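You operate a simulated robot arm through the tools that you are given. There is no shell and no other tool. Be economical: measure what you need, move in short steps, check, and stop when the job is done.

The job below is to be done with a simulated two-armed robot. You get a single attempt, and the scene is never put back.

TASK
Lay the shelf board on its brackets with both hands, latch it and stand the green crate on it.
Fine: both turn buttons over the board's edge.

The check looks at the end state, three seconds after you hand in, the way a careful person would. Anything else that was tipped, shoved, dropped, spilled or broken makes it a failure.

THE ROBOT
Two 7-joint arms with two-finger parallel grippers on one trunk, on a base that drives. Base frame: it is fixed to the floor where the robot stands at the start and does not move with it; the origin is under the middle of the robot, x ahead of it, y to its left, z up. Units: mm, rad, N and s.
The left shoulder is at the start at [70, 163, 1045], the right one opposite. Places, roughly: black crate [0, -2250, 0]; blue turn button [0, -800, 700]; green crate [0, -1750, 750]; orange turn button [0, -1200, 700]; shelf board [500, 100, 900]; shelf brackets [100, -1000, 700]. Payload 3.43 kg a hand.
Tool frame (each hand has its own): the origin (TCP) lies between the finger pads and is the grasp point; the fingertips stand 34 mm ahead of it; z points along the fingers, y is the line along which they close. The gripper opens to 128 mm. The fingers are 24 mm wide and 12 mm thick; the gripper's body (48 by 130 mm) begins 96 mm behind the TCP.
Orientation is that of the tool frame in the base frame, as a unit quaternion [x, y, z, w]. With the fingers straight down and closing along the base's y, the tool's x points along the base's -x, its y along +y and its z along -z.

THE INTERFACE
- The arms move only by the tool step_arm. It takes "left_rows", "right_rows" or both (then of equal length, played together; a hand with none holds still); each is a list that holds one entry, the list of rows, each a list of 7 numbers: the shift along the base's x, y, z in units of 20 mm (1.0 is 20 mm), then the turn, a rotation vector about the base's x, y, z in units of 8 degrees (1.0 is 8 degrees), then the closure in counts, from 0 (fully open) to 255 (shut). In form: [[[dx, dy, dz, ax, ay, az, gripper], ...]]. A call has 1 to 12 rows; each row shifts and turns the commanded pose from where the row before left it. A call with a number of a shift or a turn outside -1 to 1 is refused whole. Each row takes 0.2 s and may step no farther than 50 mm and 0.15 rad from the row before; otherwise, or with a gripper value out of range, the whole call is refused. Where a pose cannot be reached the arm comes as near as it can. A force on the tool above 40 N (or 10 N above the force at the start of the call, whichever is more), or a blocked arm, ends the call early, and 0.2 s more pass. Each finger travels about 153 mm/s and halts on what it meets, pressing with about 37 N; the grip force reading is that of the motor and also rises with nothing between the fingers. The clock runs only during rows and for 0.2 s after the last one: add rows that do not move to give the fingers time. It gives the time, the measured TCP pose, the force on the tool (base axes), the opening and the grip force at its end, in the units of the frame above (readings bear some noise), with the torque about the TCP (base axes, N m) and any sound that the robot's microphone picked up, and new pictures: "show" is both (left out), scene, wrist or none (wrist: the cameras of the hands that moved).
- Cameras (640 x 400 px; columns grow to the right, rows downward): "scene" is now at [135.8, -35.9, 1283]; the picture's right is [-0.38, -0.93, -0.00], its down [-0.45, 0.18, -0.87] and it looks along [0.81, -0.33, -0.49] (base axes); focal length 214 px, centre (320, 200). "left" rides on the left gripper at [76, 11, -160] in its tool frame; the picture's right is [-0.15, 0.99, 0.00], its down [-0.88, -0.13, -0.46] and it looks along [-0.45, -0.07, 0.89] (tool axes); focal length 234 px, centre (320, 200). "right" rides on the right gripper at [76, -11, -160] in its tool frame; the picture's right is [0.15, 0.99, 0.00], its down [-0.88, 0.13, -0.46] and it looks along [-0.45, 0.07, 0.89] (tool axes); focal length 234 px, centre (320, 200). There is no depth. A picture from a camera that has moved, and an enlarged one, comes with that camera's place and axes in the base frame and with its lens.
- lift_body(by): slides the trunk up (or, below 0, down) by that many mm; the arms and the scene camera ride with it, the base frame stays. It gives what a move gives, with no picture.
- steer(legs): drives the robot by 1 to 6 legs, each [ahead, left, turn to the left] in mm, mm and rad, along the robot's own axes; the way and the turn of a leg run together, so that a leg with both is an arc; at most 1500 mm and 3.142 rad a leg. The arms and the cameras ride along, it lands a little off, and it stops where it bumps. It gives what a move gives, and a new picture of the scene camera.
- turn_head(pan, tilt): turns the head with the scene camera to pan (to the left, within 1.501 rad either way) and tilt (down, from -0.506 to 1.204), counted from straight ahead of the robot. It gives what a move gives, and a new picture of the scene camera.
- inspect(camera, box): a new picture of the part [left, top, right, bottom] of that camera's present view, enlarged. It takes no simulated time.
- sign_off(): hands the job in; it is judged then, once.

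Work in short steps. Places have to be worked out from the pictures, the camera data and where the tool is seen: move nearer, look again, correct. Check each grasp and each placing, and mend what went wrong. You have 120 turns and 260 pictures in all, those below and enlarged ones among them. Open the grippers and draw the arms clear of the work before you hand the job in, unless the task says otherwise; then end with one line.

The tools are called after "Emit:" as a command line: name --argument value ..., lists and objects as JSON in quotes. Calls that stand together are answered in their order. step_arm: Moves the arms, as the interface text tells. Its arguments: {"type":"object","properties":{"left_rows":{"type":"array"},"right_rows":{"type":"array"},"show":{"type":"string","enum":["both","scene","wrist","none"]}},"required":[]} The other tools are called the same way: lift_body (by) slides the trunk up or down; steer (legs) drives the base; turn_head (pan, tilt) turns the head that bears the scene camera; inspect (camera, box) takes an enlarged picture of a part of a camera's view; sign_off () hands the job in.

At the start:

```text
time: 0.0
left_tool_pos: [552.4, -108.1, 1122.7]
left_orientation: [0.001, 1.0, 0.0, 0.0]
left_wrist_force: [-0.1, 0.0, 0.1]
left_wrist_torque: [-0.02, -0.02, 0.02]
left_width: 127.8
left_gripper_force: 0.0
right_tool_pos: [349.4, -525.6, 1177.2]
right_orientation: [0.0, 1.0, 0.0, 0.0]
right_wrist_force: [0.6, -0.1, -0.2]
right_wrist_torque: [0.0, -0.02, -0.01]
right_width: 127.7
right_gripper_force: 0.0
trunk travel left (down, up): [-525.0, 415.0]
robot x, y, heading: [1.1, -1.6, 0.004]
head pan, tilt: [-0.389, 0.51]
```

scene: 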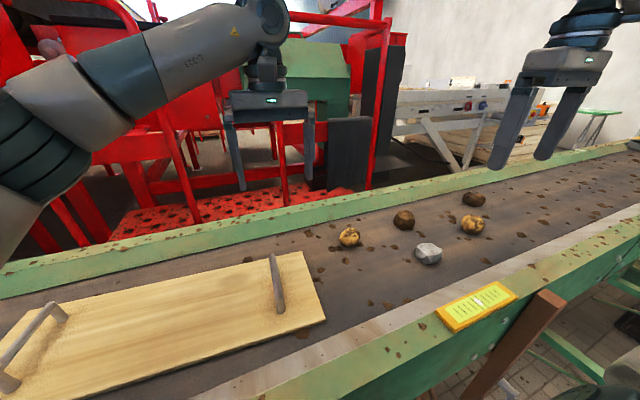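
right: 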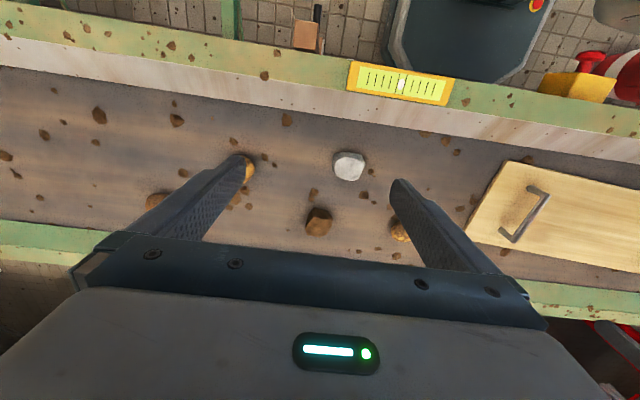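
left: 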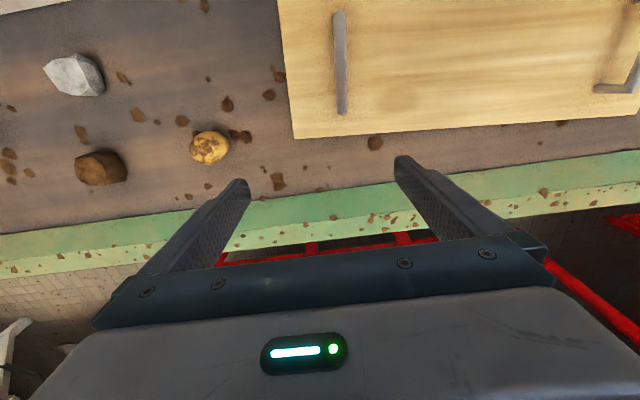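

The board with two handles lies on the conveyor ahead-left. I look at it fully and then toward the brackets on the right.

Emit:
turn_head --pan 0.2 --tilt 0.8

Emit:
turn_head --pan -1.5 --tilt 0.4

```text
time: 1.0
left_tool_pos: [550.4, -109.2, 1123.5]
left_orientation: [0.0, 1.0, 0.001, -0.001]
left_wrist_force: [0.3, 1.3, -0.3]
left_wrist_torque: [-0.01, 0.0, -0.02]
left_width: 128.1
left_gripper_force: 0.2
right_tool_pos: [348.0, -524.6, 1177.4]
right_orientation: [0.0, 1.0, 0.0, 0.0]
right_wrist_force: [0.1, -0.1, 0.4]
right_wrist_torque: [0.0, 0.0, -0.03]
right_width: 128.0
right_gripper_force: 0.0
trunk travel left (down, up): [-525.0, 415.0]
robot x, y, heading: [-0.0, 1.8, -0.002]
head pan, tilt: [0.201, 0.799]
camera scene: at [130.8, 14.5, 1258.0], right [0.2, -0.98, 0.0], down [-0.7, -0.14, -0.7], along [0.68, 0.14, -0.72], focal length 214 px, centre (320, 200)
```

scene: 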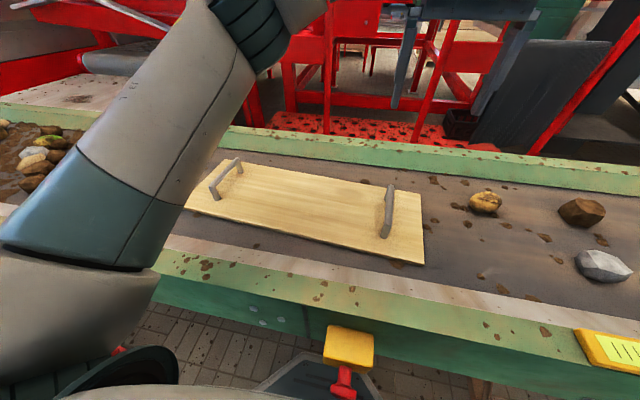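

```text
time: 2.7
left_tool_pos: [551.9, -107.7, 1123.9]
left_orientation: [0.001, 1.0, 0.0, 0.0]
left_wrist_force: [0.3, 0.4, 0.1]
left_wrist_torque: [0.01, 0.0, 0.02]
left_width: 128.0
left_gripper_force: 0.1
right_tool_pos: [348.4, -523.8, 1177.4]
right_orientation: [0.0, 1.0, -0.001, 0.0]
right_wrist_force: [0.7, -0.9, 0.4]
right_wrist_torque: [0.0, 0.0, -0.03]
right_width: 127.9
right_gripper_force: 0.1
trunk travel left (down, up): [-525.0, 415.0]
robot x, y, heading: [0.6, -1.6, 0.008]
head pan, tilt: [-1.499, 0.4]
camera scene: at [58.4, -93.9, 1293.0], right [-1.0, -0.07, 0.0], down [-0.03, 0.39, -0.92], along [0.07, -0.92, -0.39], focal length 214 px, centre (320, 200)
```

scene: 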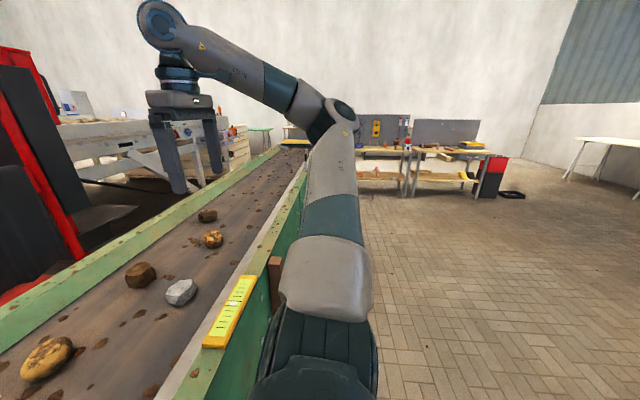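

The right arm hides the bracket area. I back away from the conveyor and turn right to see it, with the hands out over free space.

Emit:
steer --legs '[[-400, 0, 0], [0, 0, -0.8]]'

Emit:
turn_head --pan -0.6 --tilt 0.5

```text
time: 7.4
left_tool_pos: [-111.0, -473.1, 1124.2]
left_orientation: [0.393, 0.919, -0.001, 0.0]
left_wrist_force: [0.8, -0.2, -0.2]
left_wrist_torque: [0.0, -0.02, -0.01]
left_width: 127.9
left_gripper_force: 0.0
right_tool_pos: [-550.7, -613.8, 1177.1]
right_orientation: [0.394, 0.919, 0.0, 0.0]
right_wrist_force: [-0.9, -0.5, -0.4]
right_wrist_torque: [0.04, -0.02, -0.02]
right_width: 128.0
right_gripper_force: 0.1
trunk travel left (down, up): [-525.0, 415.0]
robot x, y, heading: [-411.4, 2.5, -0.808]
head pan, tilt: [-1.499, 0.4]
camera scene: at [-438.9, -105.2, 1293.0], right [-0.74, 0.67, 0.0], down [0.26, 0.29, -0.92], along [-0.62, -0.68, -0.39], focal length 214 px, centre (320, 200)
```

scene: 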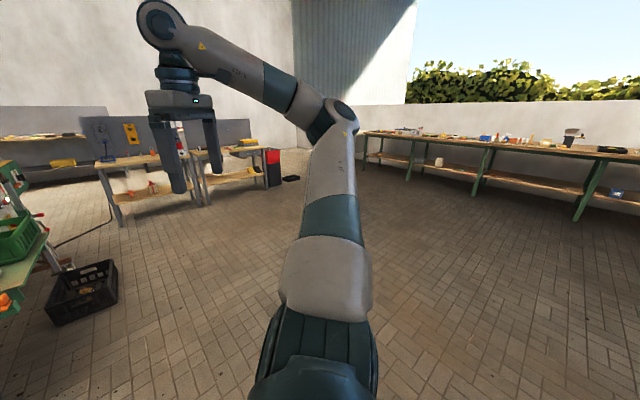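

```text
time: 8.6
left_tool_pos: [-110.2, -472.8, 1122.9]
left_orientation: [0.394, 0.919, 0.0, 0.0]
left_wrist_force: [-0.1, 0.5, -0.8]
left_wrist_torque: [-0.01, 0.03, -0.05]
left_width: 128.0
left_gripper_force: 0.1
right_tool_pos: [-549.9, -613.2, 1177.4]
right_orientation: [0.393, 0.919, 0.0, 0.0]
right_wrist_force: [-0.1, 0.3, 0.2]
right_wrist_torque: [-0.04, 0.02, 0.02]
right_width: 127.9
right_gripper_force: 0.0
trunk travel left (down, up): [-525.0, 415.0]
robot x, y, heading: [-412.1, 0.7, -0.814]
head pan, tilt: [-0.6, 0.499]
camera scene: at [-361.8, -126.5, 1283.9], right [-0.99, -0.16, 0.0], down [-0.08, 0.47, -0.88], along [0.14, -0.87, -0.48], focal length 214 px, centre (320, 200)
```

scene: 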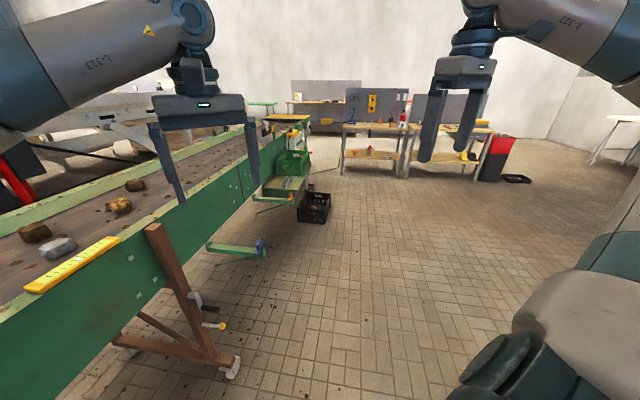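

Brackets stick out of the conveyor's near side; buttons sit at their ends. I zoom in.

Emit:
inspect --camera "scene" --box '[190, 100, 350, 270]'

```text
2.35 times, centred on (270, 185) of scene
camera zoom: at [-361.8, -126.5, 1283.9], right [-0.99, -0.16, 0.0], down [-0.08, 0.47, -0.88], along [0.14, -0.87, -0.48], focal length 505 px, centre (438, 235)
```

zoom: 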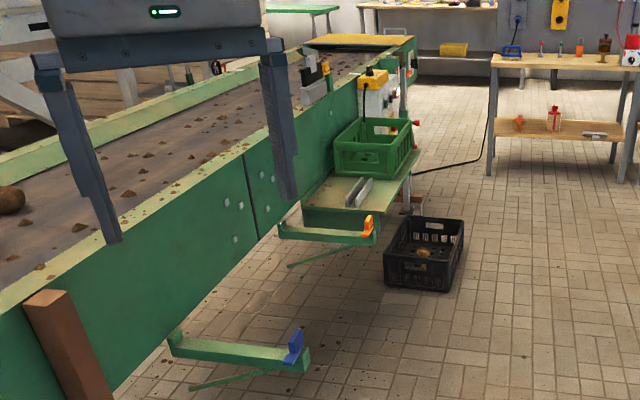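

Geometry matches the list. I go to stand in front of the brackets at a distance for a close look.

Emit:
steer --legs '[[0, 0, 0.81], [0, -1000, 0]]'

Emit:
turn_head --pan 0.0 --tilt 0.75

```text
time: 15.9
left_tool_pos: [129.5, -1126.1, 1123.2]
left_orientation: [0.01, 1.0, 0.0, 0.001]
left_wrist_force: [-0.3, 0.1, 0.8]
left_wrist_torque: [0.0, -0.04, 0.03]
left_width: 128.3
left_gripper_force: 0.0
right_tool_pos: [-81.1, -1537.4, 1177.2]
right_orientation: [0.01, 1.0, 0.0, 0.0]
right_wrist_force: [0.2, -0.3, 0.1]
right_wrist_torque: [0.0, 0.01, 0.0]
right_width: 128.1
right_gripper_force: 0.0
trunk travel left (down, up): [-525.0, 415.0]
robot x, y, heading: [-418.2, -1007.7, -0.017]
head pan, tilt: [-0.6, 0.499]
camera scene: at [-293.8, -1061.8, 1283.9], right [-0.58, -0.81, 0.0], down [-0.39, 0.28, -0.88], along [0.71, -0.51, -0.48], focal length 214 px, centre (320, 200)
```

scene: 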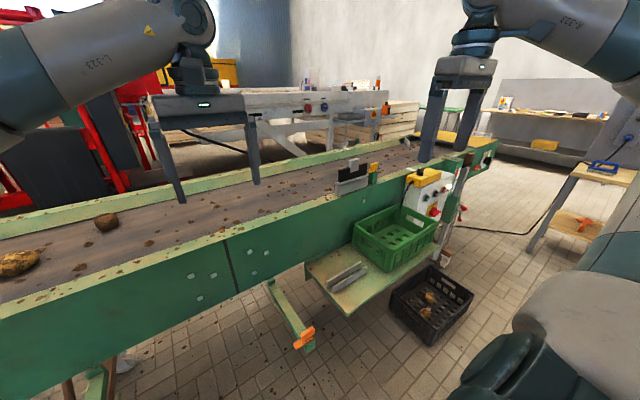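

```text
time: 16.9
left_tool_pos: [129.4, -1126.6, 1124.1]
left_orientation: [0.01, 1.0, 0.0, -0.001]
left_wrist_force: [1.0, -0.2, 0.7]
left_wrist_torque: [0.02, 0.02, 0.02]
left_width: 128.0
left_gripper_force: 0.1
right_tool_pos: [-82.1, -1537.9, 1177.3]
right_orientation: [0.01, 1.0, 0.001, 0.0]
right_wrist_force: [-0.9, 0.4, -0.4]
right_wrist_torque: [0.0, 0.0, 0.01]
right_width: 127.9
right_gripper_force: 0.1
trunk travel left (down, up): [-525.0, 415.0]
robot x, y, heading: [-421.8, -1003.8, -0.018]
head pan, tilt: [0.0, 0.75]
camera scene: at [-284.9, -1010.5, 1262.0], right [-0.02, -1.0, 0.0], down [-0.68, 0.02, -0.73], along [0.73, -0.02, -0.68], focal length 214 px, centre (320, 200)
```

scene: 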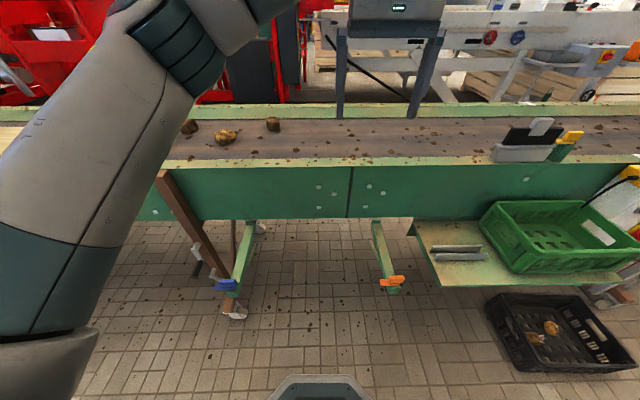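

Emit:
inspect --camera "scene" --box '[190, 200, 430, 350]'

```text
2.67 times, centred on (310, 275) of scene
camera zoom: at [-284.9, -1010.5, 1262.0], right [-0.02, -1.0, 0.0], down [-0.68, 0.02, -0.73], along [0.73, -0.02, -0.68], focal length 572 px, centre (347, 0)
```

zoom: 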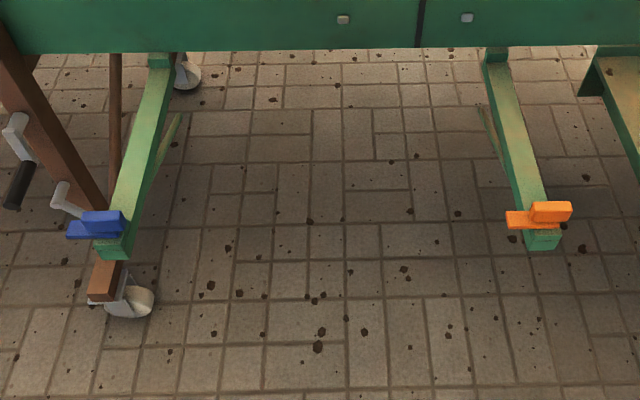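

I draw both hands back and to the bracket positions to look at the buttons through the wrist cameras.

Emit:
step_arm --left_rows '[[[-1, 0.8, 0, 0, 0, 0, 0], [-1, 0.8, 0, 0, 0, 0, 0], [-1, 0.8, 0, 0, 0, 0, 0], [-1, 0.8, 0, 0, 0, 0, 0], [-1, 0.8, 0, 0, 0, 0, 0], [-1, 0.8, 0, 0, 0, 0, 0], [-1, 0.8, 0, 0, 0, 0, 0], [-1, 0.8, 0, 0, 0, 0, 0], [-1, 0.8, 0, 0, 0, 0, 0], [-1, 0.8, 0, 0, 0, 0, 0], [-1, 0.8, 0, 0, 0, 0, 0], [0, 0.8, 0, 0, 0, 0, 0]]]' --right_rows '[[[0, 1, 0, 0, 0, 0, 0], [0, 1, 0, 0, 0, 0, 0], [0, 1, 0, 0, 0, 0, 0], [0, 1, 0, 0, 0, 0, 0], [0, 1, 0, 0, 0, 0, 0], [0, 1, 0, 0, 0, 0, 0], [0, 1, 0, 0, 0, 0, 0], [0, 1, 0, 0, 0, 0, 0], [0, 1, 0, 0, 0, 0, 0], [0, 1, 0, 0, 0, 0, 0], [0, 1, 0, 0, 0, 0, 0], [0, 1, 0, 0, 0, 0, 0]]]' --show "none"

Emit:
lift_body --by -200

Emit:
inspect --camera "right" --box '[0, 0, 640, 400]'

Emit:
inspect --camera "left" --box '[0, 0, 640, 400]'

```text
time: 19.5
left_tool_pos: [-88.2, -932.6, 1122.4]
left_orientation: [0.01, 1.0, -0.001, -0.001]
left_wrist_force: [-0.4, 0.4, 0.6]
left_wrist_torque: [-0.04, 0.04, 0.01]
left_width: 127.7
left_gripper_force: 0.1
right_tool_pos: [-81.7, -1294.5, 1177.1]
right_orientation: [0.011, 1.0, -0.001, 0.0]
right_wrist_force: [-0.8, 1.1, 0.5]
right_wrist_torque: [-0.05, 0.02, -0.01]
right_width: 127.9
right_gripper_force: 0.0
trunk travel left (down, up): [-525.0, 415.0]
robot x, y, heading: [-419.1, -1005.4, -0.024]
head pan, tilt: [0.0, 0.75]
```

```text
time: 21.7
left_tool_pos: [-89.1, -935.8, 922.6]
left_orientation: [0.009, 1.0, 0.0, 0.0]
left_wrist_force: [1.1, -0.9, -0.1]
left_wrist_torque: [0.0, -0.02, -0.04]
left_width: 127.6
left_gripper_force: 0.0
right_tool_pos: [-81.3, -1295.7, 976.6]
right_orientation: [0.011, 1.0, 0.001, 0.0]
right_wrist_force: [-0.4, 0.3, -0.5]
right_wrist_torque: [-0.03, 0.01, 0.03]
right_width: 128.0
right_gripper_force: 0.1
trunk travel left (down, up): [-325.0, 615.0]
robot x, y, heading: [-422.3, -1006.1, -0.015]
head pan, tilt: [0.0, 0.75]
```

```text
1.00 times, centred on (320, 200) of right (not enlarged: the box is as wide or as high as the picture)
camera zoom: at [-158.5, -1304.7, 1135.3], right [-0.13, 0.99, 0.0], down [0.88, 0.11, 0.46], along [0.45, 0.06, -0.89], focal length 234 px, centre (320, 200)
```

zoom: 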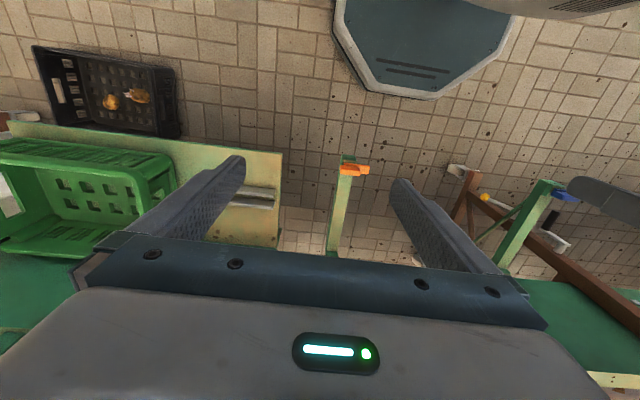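

```text
1.00 times, centred on (320, 200) of left (not enlarged: the box is as wide or as high as the picture)
camera zoom: at [-164.0, -920.7, 1081.2], right [0.17, 0.99, 0.0], down [0.88, -0.15, 0.46], along [0.45, -0.08, -0.89], focal length 234 px, centre (320, 200)
```

zoom: 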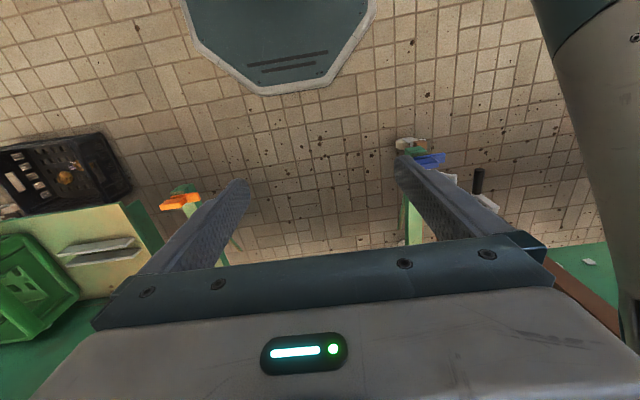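

Emit:
inspect --camera "right" --box '[300, 130, 400, 260]'

Emit:
inspect --camera "scene" --box '[180, 160, 450, 300]'

```text
3.08 times, centred on (350, 195) of right
camera zoom: at [-158.5, -1304.7, 1135.3], right [-0.13, 0.99, 0.0], down [0.88, 0.11, 0.46], along [0.45, 0.06, -0.89], focal length 720 px, centre (228, 215)
```

zoom: 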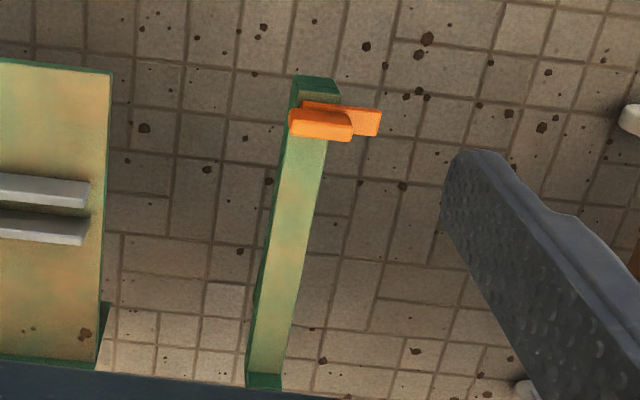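

```text
2.37 times, centred on (315, 230) of scene
camera zoom: at [-285.1, -1010.2, 1062.0], right [-0.02, -1.0, 0.0], down [-0.68, 0.01, -0.73], along [0.73, -0.02, -0.68], focal length 508 px, centre (332, 129)
```

zoom: 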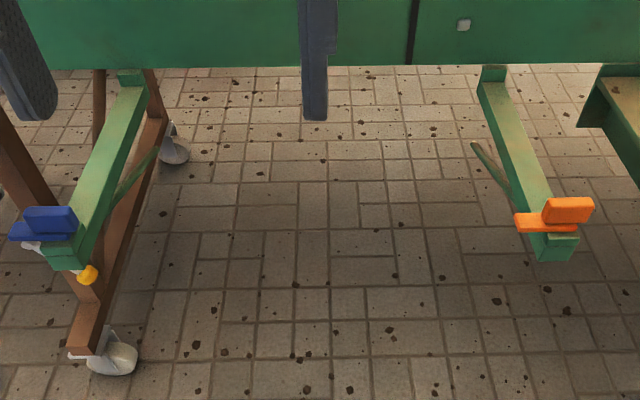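

Sizes need tightening; I bring each wrist camera closer over its button for a better triangulation.

Emit:
step_arm --left_rows '[[[0, 1, 0, 0, 0, 0, 0], [0, 1, 0, 0, 0, 0, 0], [0, 1, 0, 0, 0, 0, 0], [-0.5, 1, 0, 0, 0, 0, 0], [-0.5, 1, 0, 0, 0, 0, 0], [-0.5, 1, 0, 0, 0, 0, 0]]]' --right_rows '[[[0, 1, -1, 0, 0, 0, 0], [0, 1, -1, 0, 0, 0, 0], [0, 1, -1, 0, 0, 0, 0], [-0.5, 0, 0, 0, 0, 0, 0], [-0.5, 0, 0, 0, 0, 0, 0], [-0.5, 0, 0, 0, 0, 0, 0]]]' --show "none"

Emit:
lift_body --by -100

Emit:
inspect --camera "right" --box '[200, 60, 440, 210]'

Emit:
inspect --camera "left" --box '[200, 60, 440, 210]'

```text
time: 23.1
left_tool_pos: [-117.7, -812.6, 921.6]
left_orientation: [0.01, 1.0, 0.0, 0.0]
left_wrist_force: [-0.4, 0.0, -0.2]
left_wrist_torque: [-0.02, -0.04, 0.01]
left_width: 128.4
left_gripper_force: 0.0
right_tool_pos: [-112.1, -1234.7, 918.5]
right_orientation: [0.01, 1.0, -0.001, 0.0]
right_wrist_force: [-0.4, -0.3, 1.0]
right_wrist_torque: [-0.01, 0.06, -0.02]
right_width: 128.1
right_gripper_force: 0.1
trunk travel left (down, up): [-325.0, 615.0]
robot x, y, heading: [-421.9, -1007.4, -0.024]
head pan, tilt: [0.0, 0.75]
```

```text
time: 24.4
left_tool_pos: [-116.4, -812.9, 822.0]
left_orientation: [0.01, 1.0, 0.0, 0.0]
left_wrist_force: [0.2, -0.4, -0.4]
left_wrist_torque: [-0.03, -0.01, 0.0]
left_width: 128.0
left_gripper_force: 0.0
right_tool_pos: [-112.3, -1235.4, 818.3]
right_orientation: [0.01, 1.0, 0.0, 0.0]
right_wrist_force: [-0.6, 0.1, 0.4]
right_wrist_torque: [0.01, 0.01, -0.02]
right_width: 127.9
right_gripper_force: 0.2
trunk travel left (down, up): [-225.0, 715.0]
robot x, y, heading: [-418.2, -1005.9, -0.02]
head pan, tilt: [0.0, 0.75]
```

```text
2.67 times, centred on (320, 135) of right
camera zoom: at [-188.3, -1243.9, 976.0], right [-0.13, 0.99, 0.0], down [0.88, 0.11, 0.46], along [0.45, 0.06, -0.89], focal length 624 px, centre (320, 373)
```

zoom: 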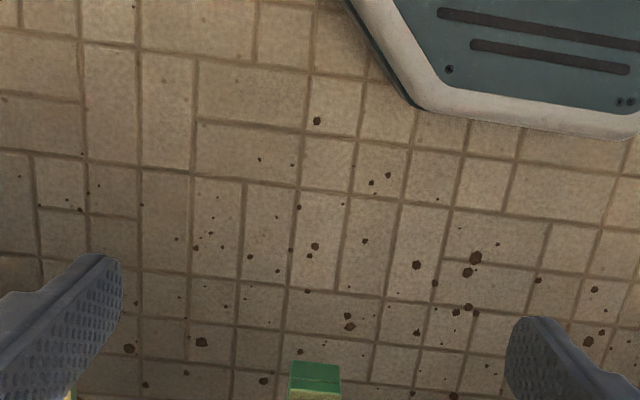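

```text
2.67 times, centred on (320, 135) of left
camera zoom: at [-193.0, -798.5, 981.0], right [0.17, 0.99, 0.0], down [0.88, -0.15, 0.46], along [0.45, -0.08, -0.89], focal length 624 px, centre (320, 373)
```

zoom: 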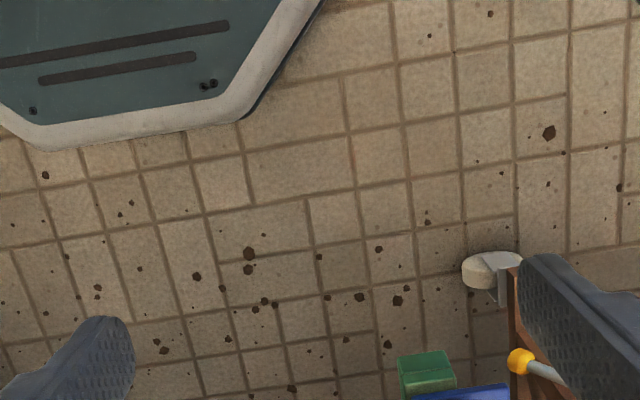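

Box was too high; I view the lower part.

Emit:
inspect --camera "right" --box '[210, 150, 430, 290]'

Emit:
inspect --camera "left" --box '[250, 150, 470, 290]'

```text
2.86 times, centred on (320, 220) of right
camera zoom: at [-188.3, -1243.9, 976.0], right [-0.13, 0.99, 0.0], down [0.88, 0.11, 0.46], along [0.45, 0.06, -0.89], focal length 669 px, centre (320, 143)
```

zoom: 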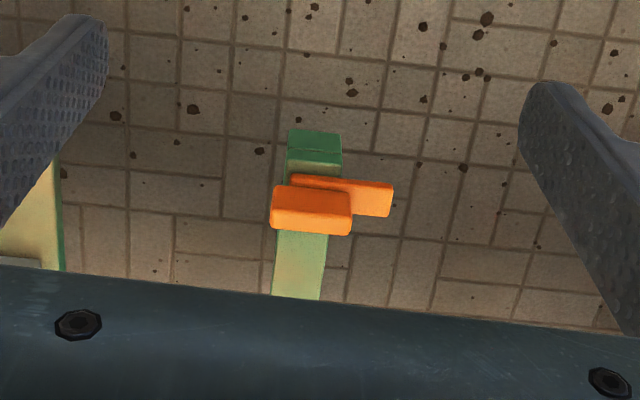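

```text
2.86 times, centred on (360, 220) of left
camera zoom: at [-193.0, -798.5, 981.0], right [0.17, 0.99, 0.0], down [0.88, -0.15, 0.46], along [0.45, -0.08, -0.89], focal length 669 px, centre (206, 143)
```

zoom: 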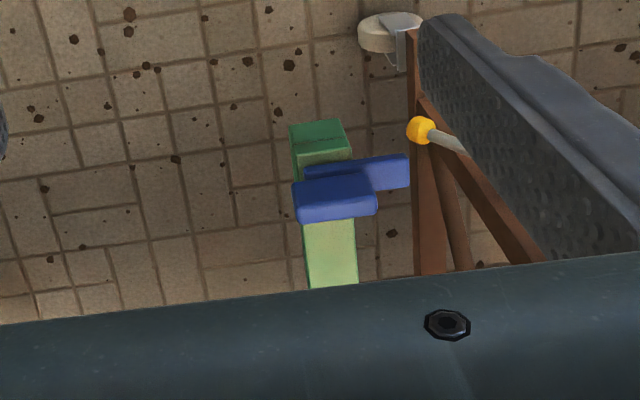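

Bracket lines lie near y≈-770 and y≈-1225. To get true heights I spread the hands and lower the trunk so the head camera looks at the brackets nearly level.

Emit:
step_arm --left_rows '[[[-0.7, 1, 0.5, 0, 0, 0, 0], [-0.7, 1, 0.5, 0, 0, 0, 0], [-0.7, 1, 0.5, 0, 0, 0, 0], [-0.7, 1, 0.5, 0, 0, 0, 0], [0, 1, 0.5, 0, 0, 0, 0], [0, 1, 0.5, 0, 0, 0, 0]]]' --right_rows '[[[-0.7, -1, 0.5, 0, 0, 0, 0], [-0.7, -1, 0.5, 0, 0, 0, 0], [-0.7, -1, 0.5, 0, 0, 0, 0], [-0.7, -1, 0.5, 0, 0, 0, 0], [0, -1, 0.5, 0, 0, 0, 0], [0, -1, 0.5, 0, 0, 0, 0]]]' --show "none"

Emit:
lift_body --by -190

Emit:
turn_head --pan 0.0 --tilt 0.2

```text
time: 25.8
left_tool_pos: [-172.8, -691.0, 881.6]
left_orientation: [0.01, 1.0, 0.0, 0.001]
left_wrist_force: [-0.8, -0.7, 0.7]
left_wrist_torque: [-0.03, 0.04, 0.03]
left_width: 128.0
left_gripper_force: 0.1
right_tool_pos: [-167.4, -1354.9, 876.8]
right_orientation: [0.01, 1.0, 0.0, 0.002]
right_wrist_force: [-0.6, -0.8, 0.0]
right_wrist_torque: [0.03, -0.01, 0.01]
right_width: 127.9
right_gripper_force: 0.0
trunk travel left (down, up): [-225.0, 715.0]
robot x, y, heading: [-419.2, -1006.2, -0.022]
head pan, tilt: [0.0, 0.75]
```

```text
time: 27.9
left_tool_pos: [-171.9, -690.5, 691.5]
left_orientation: [0.011, 1.0, 0.0, 0.0]
left_wrist_force: [-0.6, -0.1, 0.0]
left_wrist_torque: [0.01, -0.03, -0.02]
left_width: 128.2
left_gripper_force: 0.0
right_tool_pos: [-166.9, -1355.1, 686.8]
right_orientation: [0.011, 1.0, 0.0, 0.001]
right_wrist_force: [0.3, 0.1, -0.1]
right_wrist_torque: [0.0, 0.0, 0.01]
right_width: 128.0
right_gripper_force: 0.1
trunk travel left (down, up): [-35.0, 905.0]
robot x, y, heading: [-419.3, -1005.0, -0.017]
head pan, tilt: [0.0, 0.75]
```

```text
time: 28.9
left_tool_pos: [-171.2, -691.4, 690.6]
left_orientation: [0.011, 1.0, 0.0, -0.001]
left_wrist_force: [-0.2, 0.1, -0.3]
left_wrist_torque: [-0.05, 0.01, 0.02]
left_width: 127.9
left_gripper_force: 0.0
right_tool_pos: [-166.7, -1354.0, 687.1]
right_orientation: [0.011, 1.0, 0.0, 0.0]
right_wrist_force: [-0.5, 0.0, -0.4]
right_wrist_torque: [0.0, 0.0, -0.04]
right_width: 128.0
right_gripper_force: 0.1
trunk travel left (down, up): [-35.0, 905.0]
robot x, y, heading: [-416.3, -1007.9, -0.018]
head pan, tilt: [0.0, 0.201]
camera scene: at [-274.8, -1010.4, 821.5], right [-0.02, -1.0, 0.0], down [-0.2, 0.0, -0.98], along [0.98, -0.02, -0.2], focal length 214 px, centre (320, 200)
```

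scene: 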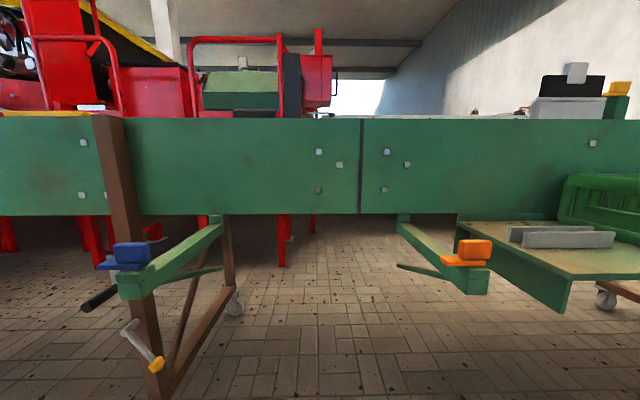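

Emit:
inspect --camera "scene" --box '[380, 200, 540, 300]'

Emit:
inspect --camera "scene" --box '[80, 200, 240, 300]'

```text
4.00 times, centred on (460, 250) of scene
camera zoom: at [-274.8, -1010.4, 821.5], right [-0.02, -1.0, 0.0], down [-0.2, 0.0, -0.98], along [0.98, -0.02, -0.2], focal length 858 px, centre (-240, 0)
```

zoom: 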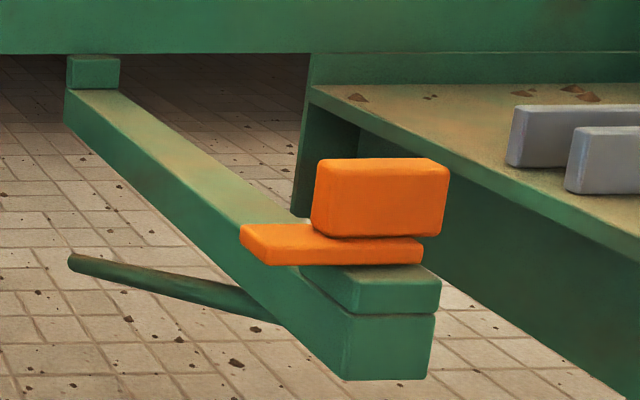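

```text
4.00 times, centred on (160, 250) of scene
camera zoom: at [-274.8, -1010.4, 821.5], right [-0.02, -1.0, 0.0], down [-0.2, 0.0, -0.98], along [0.98, -0.02, -0.2], focal length 858 px, centre (960, 0)
```

zoom: 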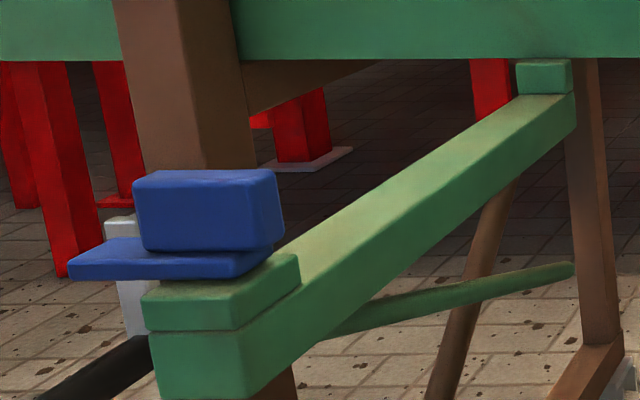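

Clear structure: each bracket has a front lip carrying the button, and a rear stop; board goes between them (x≈5..215, beam top z≈665). Both tabs point +y and need turning clockwise onto the board. Now back to the board.

Emit:
lift_body --by 480

Emit:
turn_head --pan 0.0 --tilt 0.9

Emit:
steer --legs '[[0, 1135, 0.02], [300, 0, 0]]'

```text
refused: 480 is not a number from -400 to 400
```

```text
time: 29.9
left_tool_pos: [-173.2, -690.0, 691.1]
left_orientation: [0.011, 1.0, 0.0, 0.0]
left_wrist_force: [0.8, -1.6, -0.7]
left_wrist_torque: [0.01, -0.01, 0.02]
left_width: 128.3
left_gripper_force: 0.1
right_tool_pos: [-167.6, -1354.4, 688.5]
right_orientation: [0.01, 1.0, 0.001, 0.0]
right_wrist_force: [0.4, 0.0, 0.6]
right_wrist_torque: [-0.02, -0.02, 0.03]
right_width: 128.0
right_gripper_force: 0.0
trunk travel left (down, up): [-35.0, 905.0]
robot x, y, heading: [-416.8, -1006.1, -0.022]
head pan, tilt: [0.0, 0.901]
camera scene: at [-292.4, -1010.0, 760.1], right [-0.02, -1.0, 0.0], down [-0.78, 0.02, -0.62], along [0.62, -0.01, -0.78], focal length 214 px, centre (320, 200)
```

scene: 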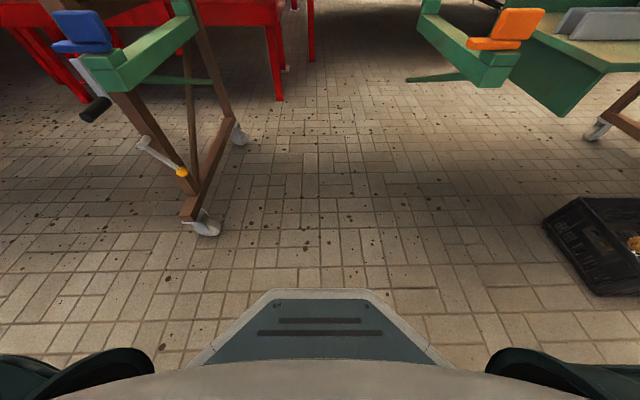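

```text
time: 37.3
left_tool_pos: [111.6, 444.4, 690.8]
left_orientation: [-0.015, 1.0, 0.0, 0.0]
left_wrist_force: [-0.2, 0.3, 0.0]
left_wrist_torque: [0.0, 0.0, -0.01]
left_width: 128.1
left_gripper_force: 0.0
right_tool_pos: [149.3, -218.5, 687.3]
right_orientation: [-0.014, 1.0, 0.0, 0.0]
right_wrist_force: [-0.8, -1.0, -0.5]
right_wrist_torque: [0.02, -0.02, 0.02]
right_width: 127.9
right_gripper_force: 0.1
trunk travel left (down, up): [-35.0, 905.0]
robot x, y, heading: [-120.1, 116.3, 0.023]
head pan, tilt: [0.0, 0.901]
camera scene: at [6.6, 120.1, 760.0], right [0.03, -1.0, 0.0], down [-0.78, -0.02, -0.62], along [0.62, 0.02, -0.78], focal length 214 px, centre (320, 200)
```

scene: 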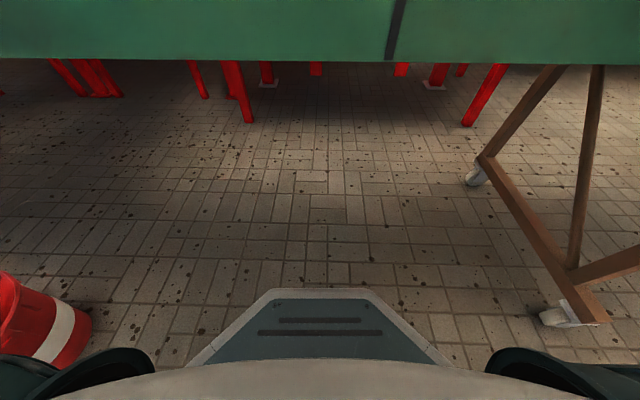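

No bumps, but hands are still low (lift was refused). I back off slightly, then raise in two goes.

Emit:
steer --legs '[[-150, 0, -0.02]]'

Emit:
lift_body --by 400

Emit:
lift_body --by 80

Emit:
steer --legs '[[270, 0, 0]]'

```text
time: 38.7
left_tool_pos: [-37.4, 437.4, 691.1]
left_orientation: [-0.005, 1.0, 0.0, 0.0]
left_wrist_force: [0.3, -0.8, 0.3]
left_wrist_torque: [0.02, -0.01, -0.02]
left_width: 128.1
left_gripper_force: 0.0
right_tool_pos: [-11.7, -228.1, 688.2]
right_orientation: [-0.004, 1.0, 0.001, 0.0]
right_wrist_force: [0.3, -0.1, 0.5]
right_wrist_torque: [0.01, 0.0, 0.01]
right_width: 127.7
right_gripper_force: 0.1
trunk travel left (down, up): [-35.0, 905.0]
robot x, y, heading: [-273.9, 113.4, 0.01]
head pan, tilt: [0.0, 0.901]
camera scene: at [-147.9, 114.7, 760.1], right [0.01, -1.0, 0.0], down [-0.78, -0.01, -0.62], along [0.62, 0.01, -0.78], focal length 214 px, centre (320, 200)
```

scene: 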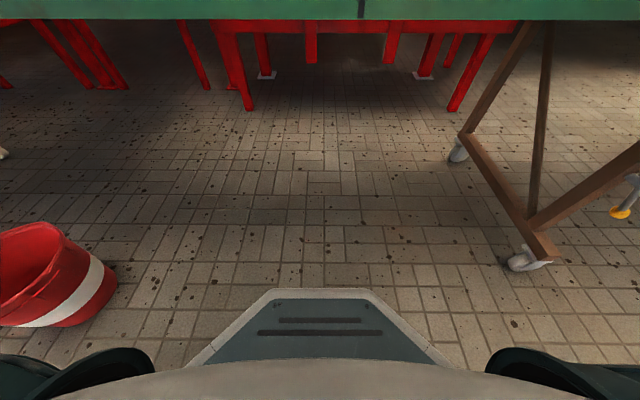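

```text
time: 42.5
left_tool_pos: [-37.6, 436.9, 1091.8]
left_orientation: [-0.005, 1.0, 0.0, 0.0]
left_wrist_force: [-0.1, 0.3, -0.7]
left_wrist_torque: [0.02, -0.02, -0.02]
left_width: 127.8
left_gripper_force: 0.1
right_tool_pos: [-11.8, -226.8, 1086.7]
right_orientation: [-0.005, 1.0, 0.0, -0.001]
right_wrist_force: [-0.1, 0.3, 0.3]
right_wrist_torque: [-0.03, -0.01, 0.02]
right_width: 127.9
right_gripper_force: 0.2
trunk travel left (down, up): [-435.0, 505.0]
robot x, y, heading: [-272.3, 117.3, 0.01]
head pan, tilt: [0.0, 0.901]
```

```text
time: 43.7
left_tool_pos: [-36.4, 437.8, 1170.8]
left_orientation: [-0.004, 1.0, 0.0, -0.001]
left_wrist_force: [0.5, 0.2, -0.9]
left_wrist_torque: [-0.04, -0.01, -0.03]
left_width: 127.8
left_gripper_force: 0.0
right_tool_pos: [-11.3, -227.1, 1166.2]
right_orientation: [-0.004, 1.0, -0.001, 0.0]
right_wrist_force: [0.3, -0.2, -0.3]
right_wrist_torque: [-0.02, 0.0, -0.02]
right_width: 127.7
right_gripper_force: 0.1
trunk travel left (down, up): [-515.0, 425.0]
robot x, y, heading: [-274.1, 112.9, 0.009]
head pan, tilt: [0.0, 0.901]
```

```text
time: 45.6
left_tool_pos: [237.2, 440.2, 1171.3]
left_orientation: [-0.004, 1.0, 0.0, -0.001]
left_wrist_force: [0.1, -0.1, 0.3]
left_wrist_torque: [0.01, 0.01, 0.0]
left_width: 128.1
left_gripper_force: 0.0
right_tool_pos: [263.1, -224.2, 1166.6]
right_orientation: [-0.004, 1.0, 0.0, 0.0]
right_wrist_force: [-0.4, 1.0, -0.3]
right_wrist_torque: [-0.01, 0.03, -0.02]
right_width: 128.1
right_gripper_force: 0.1
trunk travel left (down, up): [-515.0, 425.0]
robot x, y, heading: [0.4, 112.6, 0.009]
head pan, tilt: [0.0, 0.901]
camera scene: at [127.3, 117.3, 1240.0], right [0.01, -1.0, 0.0], down [-0.78, -0.01, -0.62], along [0.62, 0.01, -0.78], focal length 214 px, centre (320, 200)
```

scene: 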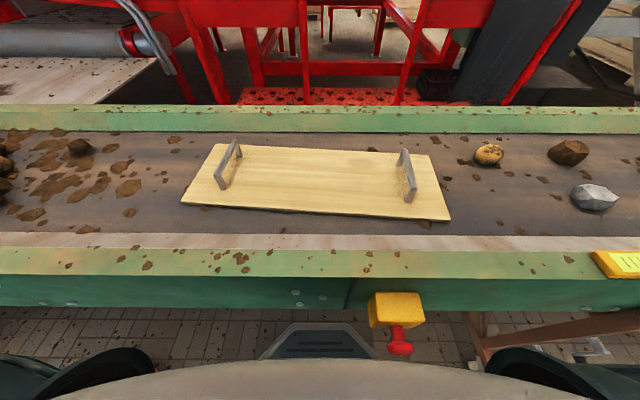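

The board is ahead, long axis along y, handles bars along x. I zoom to measure.

Emit:
inspect --camera "scene" --box '[170, 110, 470, 240]'

Emit:
lift_body --by 120

```text
2.13 times, centred on (320, 175) of scene
camera zoom: at [127.3, 117.3, 1240.0], right [0.01, -1.0, 0.0], down [-0.78, -0.01, -0.62], along [0.62, 0.01, -0.78], focal length 458 px, centre (320, 253)
```

zoom: 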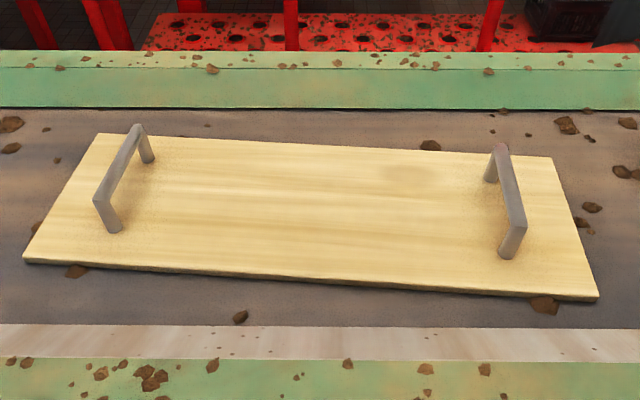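

```text
time: 47.1
left_tool_pos: [237.8, 440.4, 1291.1]
left_orientation: [-0.004, 1.0, 0.0, 0.0]
left_wrist_force: [0.0, -0.5, -0.4]
left_wrist_torque: [0.04, 0.04, 0.03]
left_width: 128.1
left_gripper_force: 0.1
right_tool_pos: [263.0, -224.0, 1288.7]
right_orientation: [-0.004, 1.0, 0.0, 0.0]
right_wrist_force: [-0.4, 0.8, -0.8]
right_wrist_torque: [0.03, 0.01, -0.01]
right_width: 128.0
right_gripper_force: 0.0
trunk travel left (down, up): [-635.0, 305.0]
robot x, y, heading: [-0.8, 121.0, 0.006]
head pan, tilt: [0.0, 0.901]
```

Board about 541×197, yaw ≈ -0.065 rad; handle bar midpoints near L(486,328) and R(457,-64), bar top z≈939. I move both hands above the handles, with that yaw.

Emit:
step_arm --left_rows '[[[1, -0.47, -1, 0, 0, -0.1, 0], [1, -0.47, -1, 0, 0, -0.1, 0], [1, -0.47, -1, 0, 0, -0.1, 0], [1, -0.47, -1, 0, 0, -0.1, 0], [1, -0.47, -1, 0, 0, -0.1, 0], [1, -0.47, -1, 0, 0, 0, 0], [1, -0.47, -1, 0, 0, 0, 0], [1, -0.47, -1, 0, 0, 0, 0], [1, -0.47, -1, 0, 0, 0, 0], [1, -0.47, -1, 0, 0, 0, 0], [1, -0.47, -1, 0, 0, 0, 0], [1, -0.47, -1, 0, 0, 0, 0]]]' --right_rows '[[[0.8, 0.67, -1, 0, 0, -0.1, 0], [0.8, 0.67, -1, 0, 0, -0.1, 0], [0.8, 0.67, -1, 0, 0, -0.1, 0], [0.8, 0.67, -1, 0, 0, -0.1, 0], [0.8, 0.67, -1, 0, 0, -0.1, 0], [0.8, 0.67, -1, 0, 0, 0, 0], [0.8, 0.67, -1, 0, 0, 0, 0], [0.8, 0.67, -1, 0, 0, 0, 0], [0.8, 0.67, -1, 0, 0, 0, 0], [0.8, 0.67, -1, 0, 0, 0, 0], [0.8, 0.67, -1, 0, 0, 0, 0], [0.8, 0.67, -1, 0, 0, 0, 0]]]'

```text
time: 49.7
left_tool_pos: [478.2, 325.8, 1048.1]
left_orientation: [0.03, 1.0, 0.0, -0.002]
left_wrist_force: [1.3, 0.1, 0.6]
left_wrist_torque: [0.03, 0.04, 0.04]
left_width: 127.9
left_gripper_force: 0.0
right_tool_pos: [458.9, -58.3, 1048.0]
right_orientation: [0.032, 1.0, 0.001, -0.002]
right_wrist_force: [0.1, -0.1, -0.3]
right_wrist_torque: [-0.01, 0.02, -0.02]
right_width: 128.2
right_gripper_force: 0.1
trunk travel left (down, up): [-635.0, 305.0]
robot x, y, heading: [-2.8, 116.8, 0.009]
head pan, tilt: [0.0, 0.901]
camera scene: at [130.0, 116.9, 1359.7], right [0.01, -1.0, 0.0], down [-0.79, -0.01, -0.62], along [0.62, 0.01, -0.79], focal length 214 px, centre (320, 200)
camera right: at [382.3, -65.9, 1206.3], right [-0.09, 1.0, 0.0], down [0.89, 0.08, 0.45], along [0.45, 0.04, -0.89], focal length 234 px, centre (320, 200)
camera left: at [403.3, 342.3, 1208.5], right [0.21, 0.98, 0.0], down [0.87, -0.18, 0.45], along [0.44, -0.09, -0.89], focal length 234 px, centre (320, 200)
```

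scene: 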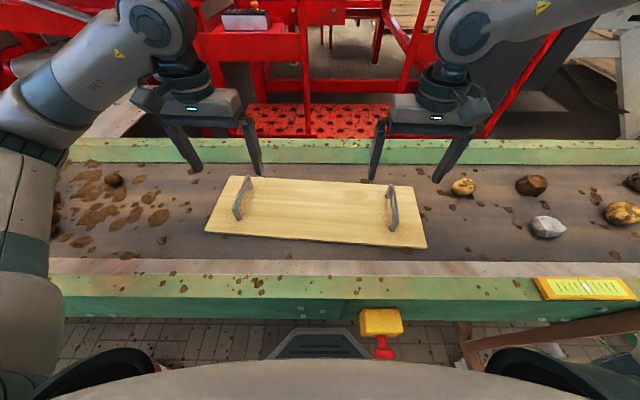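
right: 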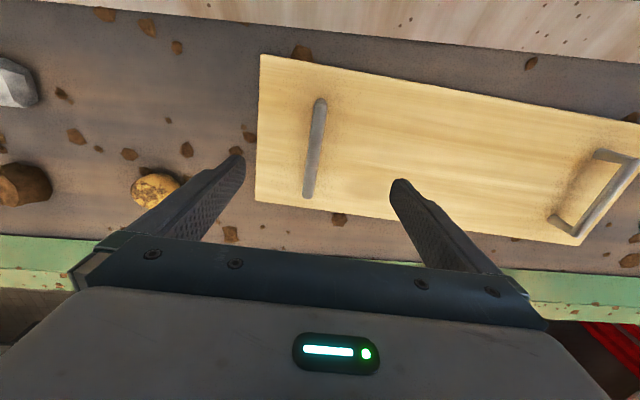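
left: 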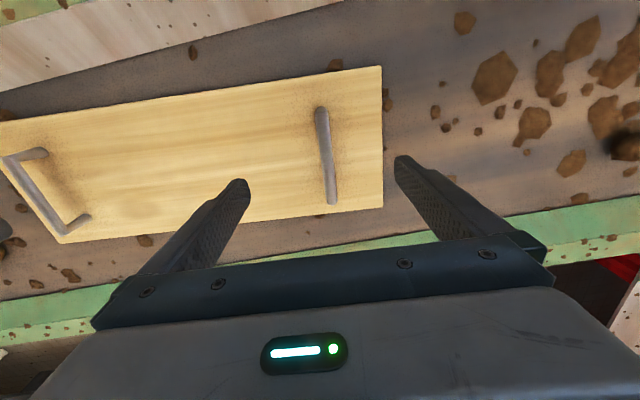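

Wrist views confirm: bars at L(486,333), R(456,-67). I correct and lower to z≈958.

Emit:
step_arm --left_rows '[[[0.08, 0.07, -0.9, 0, 0, 0, 0], [0.08, 0.07, -0.9, 0, 0, 0, 0], [0.08, 0.07, -0.9, 0, 0, 0, 0], [0.08, 0.07, -0.9, 0, 0, 0, 0], [0.08, 0.07, -0.9, 0, 0, 0, 0]]]' --right_rows '[[[0, -0.09, -0.9, 0, 0, 0, 0], [0, -0.09, -0.9, 0, 0, 0, 0], [0, -0.09, -0.9, 0, 0, 0, 0], [0, -0.09, -0.9, 0, 0, 0, 0], [0, -0.09, -0.9, 0, 0, 0, 0]]]'

```text
time: 50.9
left_tool_pos: [484.7, 333.2, 959.5]
left_orientation: [0.03, 1.0, -0.001, 0.0]
left_wrist_force: [0.7, 0.2, -0.8]
left_wrist_torque: [0.02, -0.01, 0.0]
left_width: 127.7
left_gripper_force: 0.0
right_tool_pos: [457.2, -71.8, 957.2]
right_orientation: [0.031, 1.0, 0.0, -0.001]
right_wrist_force: [0.3, -0.1, 0.4]
right_wrist_torque: [0.01, 0.02, 0.0]
right_width: 127.6
right_gripper_force: 0.1
trunk travel left (down, up): [-635.0, 305.0]
robot x, y, heading: [0.1, 117.7, 0.008]
head pan, tilt: [0.0, 0.901]
camera scene: at [127.5, 117.3, 1360.0], right [0.01, -1.0, 0.0], down [-0.78, -0.01, -0.62], along [0.62, 0.01, -0.78], focal length 214 px, centre (320, 200)
camera right: at [380.2, -77.5, 1116.9], right [-0.09, 1.0, 0.0], down [0.89, 0.08, 0.46], along [0.45, 0.04, -0.89], focal length 234 px, centre (320, 200)
camera left: at [410.4, 349.7, 1118.4], right [0.21, 0.98, 0.0], down [0.87, -0.18, 0.46], along [0.45, -0.09, -0.89], focal length 234 px, centre (320, 200)
```

scene: 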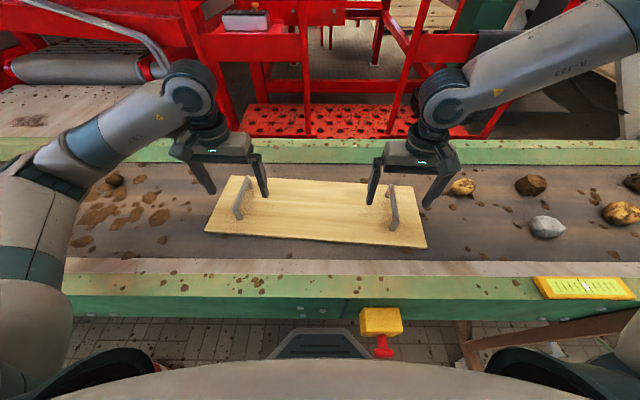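
right: 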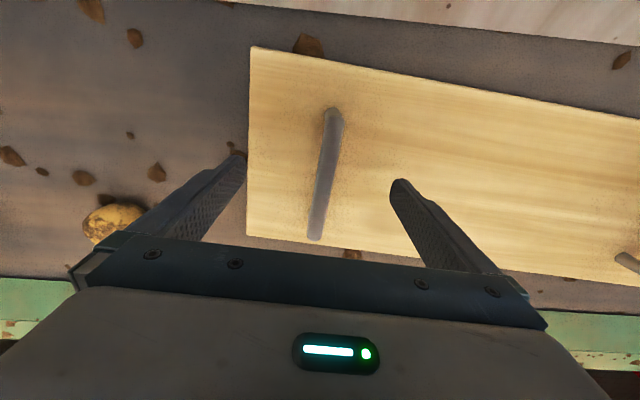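
left: 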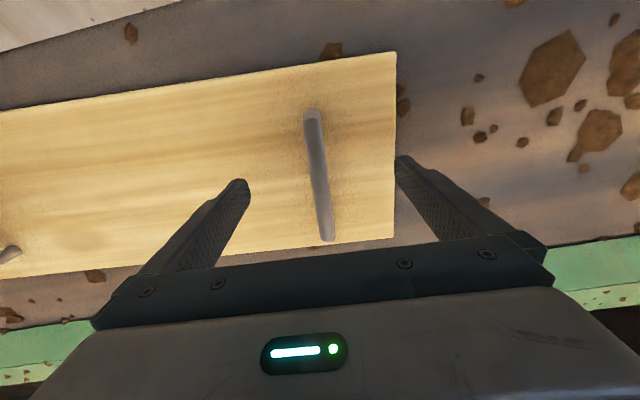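

Bar top is at z≈937. I lower 21 mm with small lateral corrections, then close both grippers.

Emit:
step_arm --left_rows '[[[0, 0.15, -0.5, 0, 0, 0, 0], [0, 0, -0.55, 0, 0, 0, 0], [0, 0, 0, 0, 0, 0, 255], [0, 0, 0, 0, 0, 0, 255], [0, 0, 0, 0, 0, 0, 255], [0, 0, 0, 0, 0, 0, 255]]]' --right_rows '[[[0, 0.25, -0.5, 0, 0, 0, 0], [0, 0, -0.45, 0, 0, 0, 0], [0, 0, 0, 0, 0, 0, 255], [0, 0, 0, 0, 0, 0, 255], [0, 0, 0, 0, 0, 0, 255], [0, 0, 0, 0, 0, 0, 255]]]'

```text
time: 52.3
left_tool_pos: [486.0, 333.1, 940.1]
left_orientation: [0.032, 0.999, -0.003, 0.0]
left_wrist_force: [-7.0, -32.7, 1.8]
left_wrist_torque: [-0.64, -0.28, -0.6]
left_width: 15.6
left_gripper_force: 36.7
right_tool_pos: [454.9, -66.9, 940.7]
right_orientation: [0.03, 1.0, 0.002, 0.001]
right_wrist_force: [7.4, 31.3, -0.7]
right_wrist_torque: [0.49, 0.29, -0.74]
right_width: 15.3
right_gripper_force: 37.1
trunk travel left (down, up): [-635.0, 305.0]
robot x, y, heading: [3.6, 119.4, 0.011]
head pan, tilt: [0.0, 0.901]
camera scene: at [127.1, 116.9, 1360.0], right [0.01, -1.0, 0.0], down [-0.78, -0.01, -0.62], along [0.62, 0.01, -0.78], focal length 214 px, centre (320, 200)
camera right: at [378.2, -73.2, 1098.0], right [-0.09, 1.0, 0.01], down [0.89, 0.07, 0.46], along [0.46, 0.04, -0.89], focal length 234 px, centre (320, 200)
camera left: at [410.4, 350.7, 1099.1], right [0.21, 0.98, -0.01], down [0.87, -0.18, 0.46], along [0.45, -0.1, -0.89], focal length 234 px, centre (320, 200)
```

scene: 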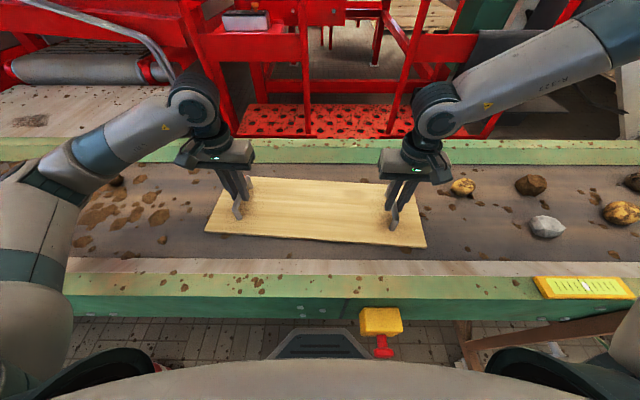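
right: 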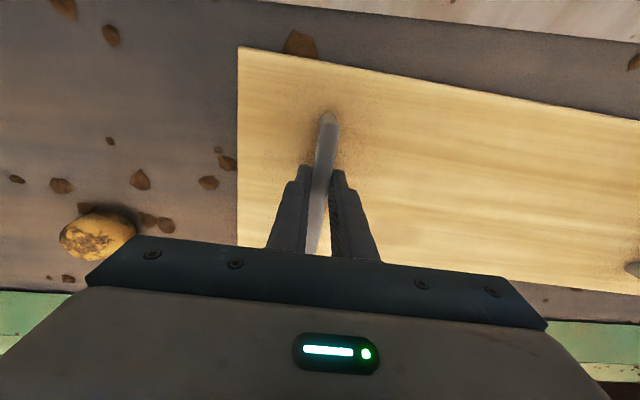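
left: 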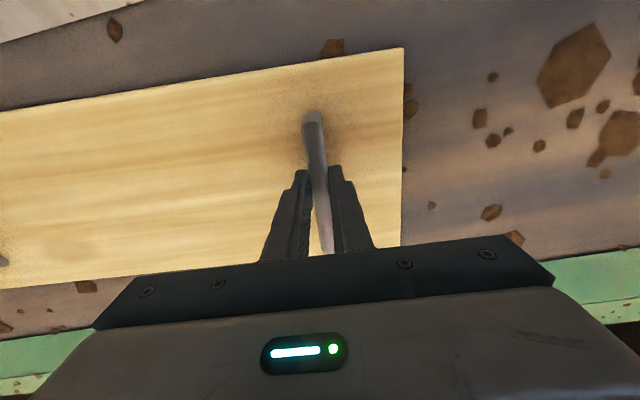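

Both bars are held (15 mm) but the hands strain against each other along y by ~32 N. I relax by bringing the left −y and right +y a little.

Emit:
step_arm --left_rows '[[[0, -0.1, 0, 0, 0, 0, 255], [0, 0, 0, 0, 0, 0, 255]]]' --right_rows '[[[0, 0.1, 0, 0, 0, 0, 255], [0, 0, 0, 0, 0, 0, 255]]]' --show "none"

```text
time: 52.9
left_tool_pos: [485.7, 333.1, 941.7]
left_orientation: [0.03, 1.0, -0.001, -0.001]
left_wrist_force: [-4.4, -26.0, -0.4]
left_wrist_torque: [-0.48, -0.06, -0.71]
left_width: 15.4
left_gripper_force: 37.2
right_tool_pos: [455.0, -65.4, 938.9]
right_orientation: [0.03, 1.0, 0.001, 0.0]
right_wrist_force: [3.1, 21.8, 3.2]
right_wrist_torque: [0.45, -0.31, -0.72]
right_width: 15.5
right_gripper_force: 36.9
trunk travel left (down, up): [-635.0, 305.0]
robot x, y, heading: [-0.4, 117.1, 0.011]
head pan, tilt: [0.0, 0.901]
```

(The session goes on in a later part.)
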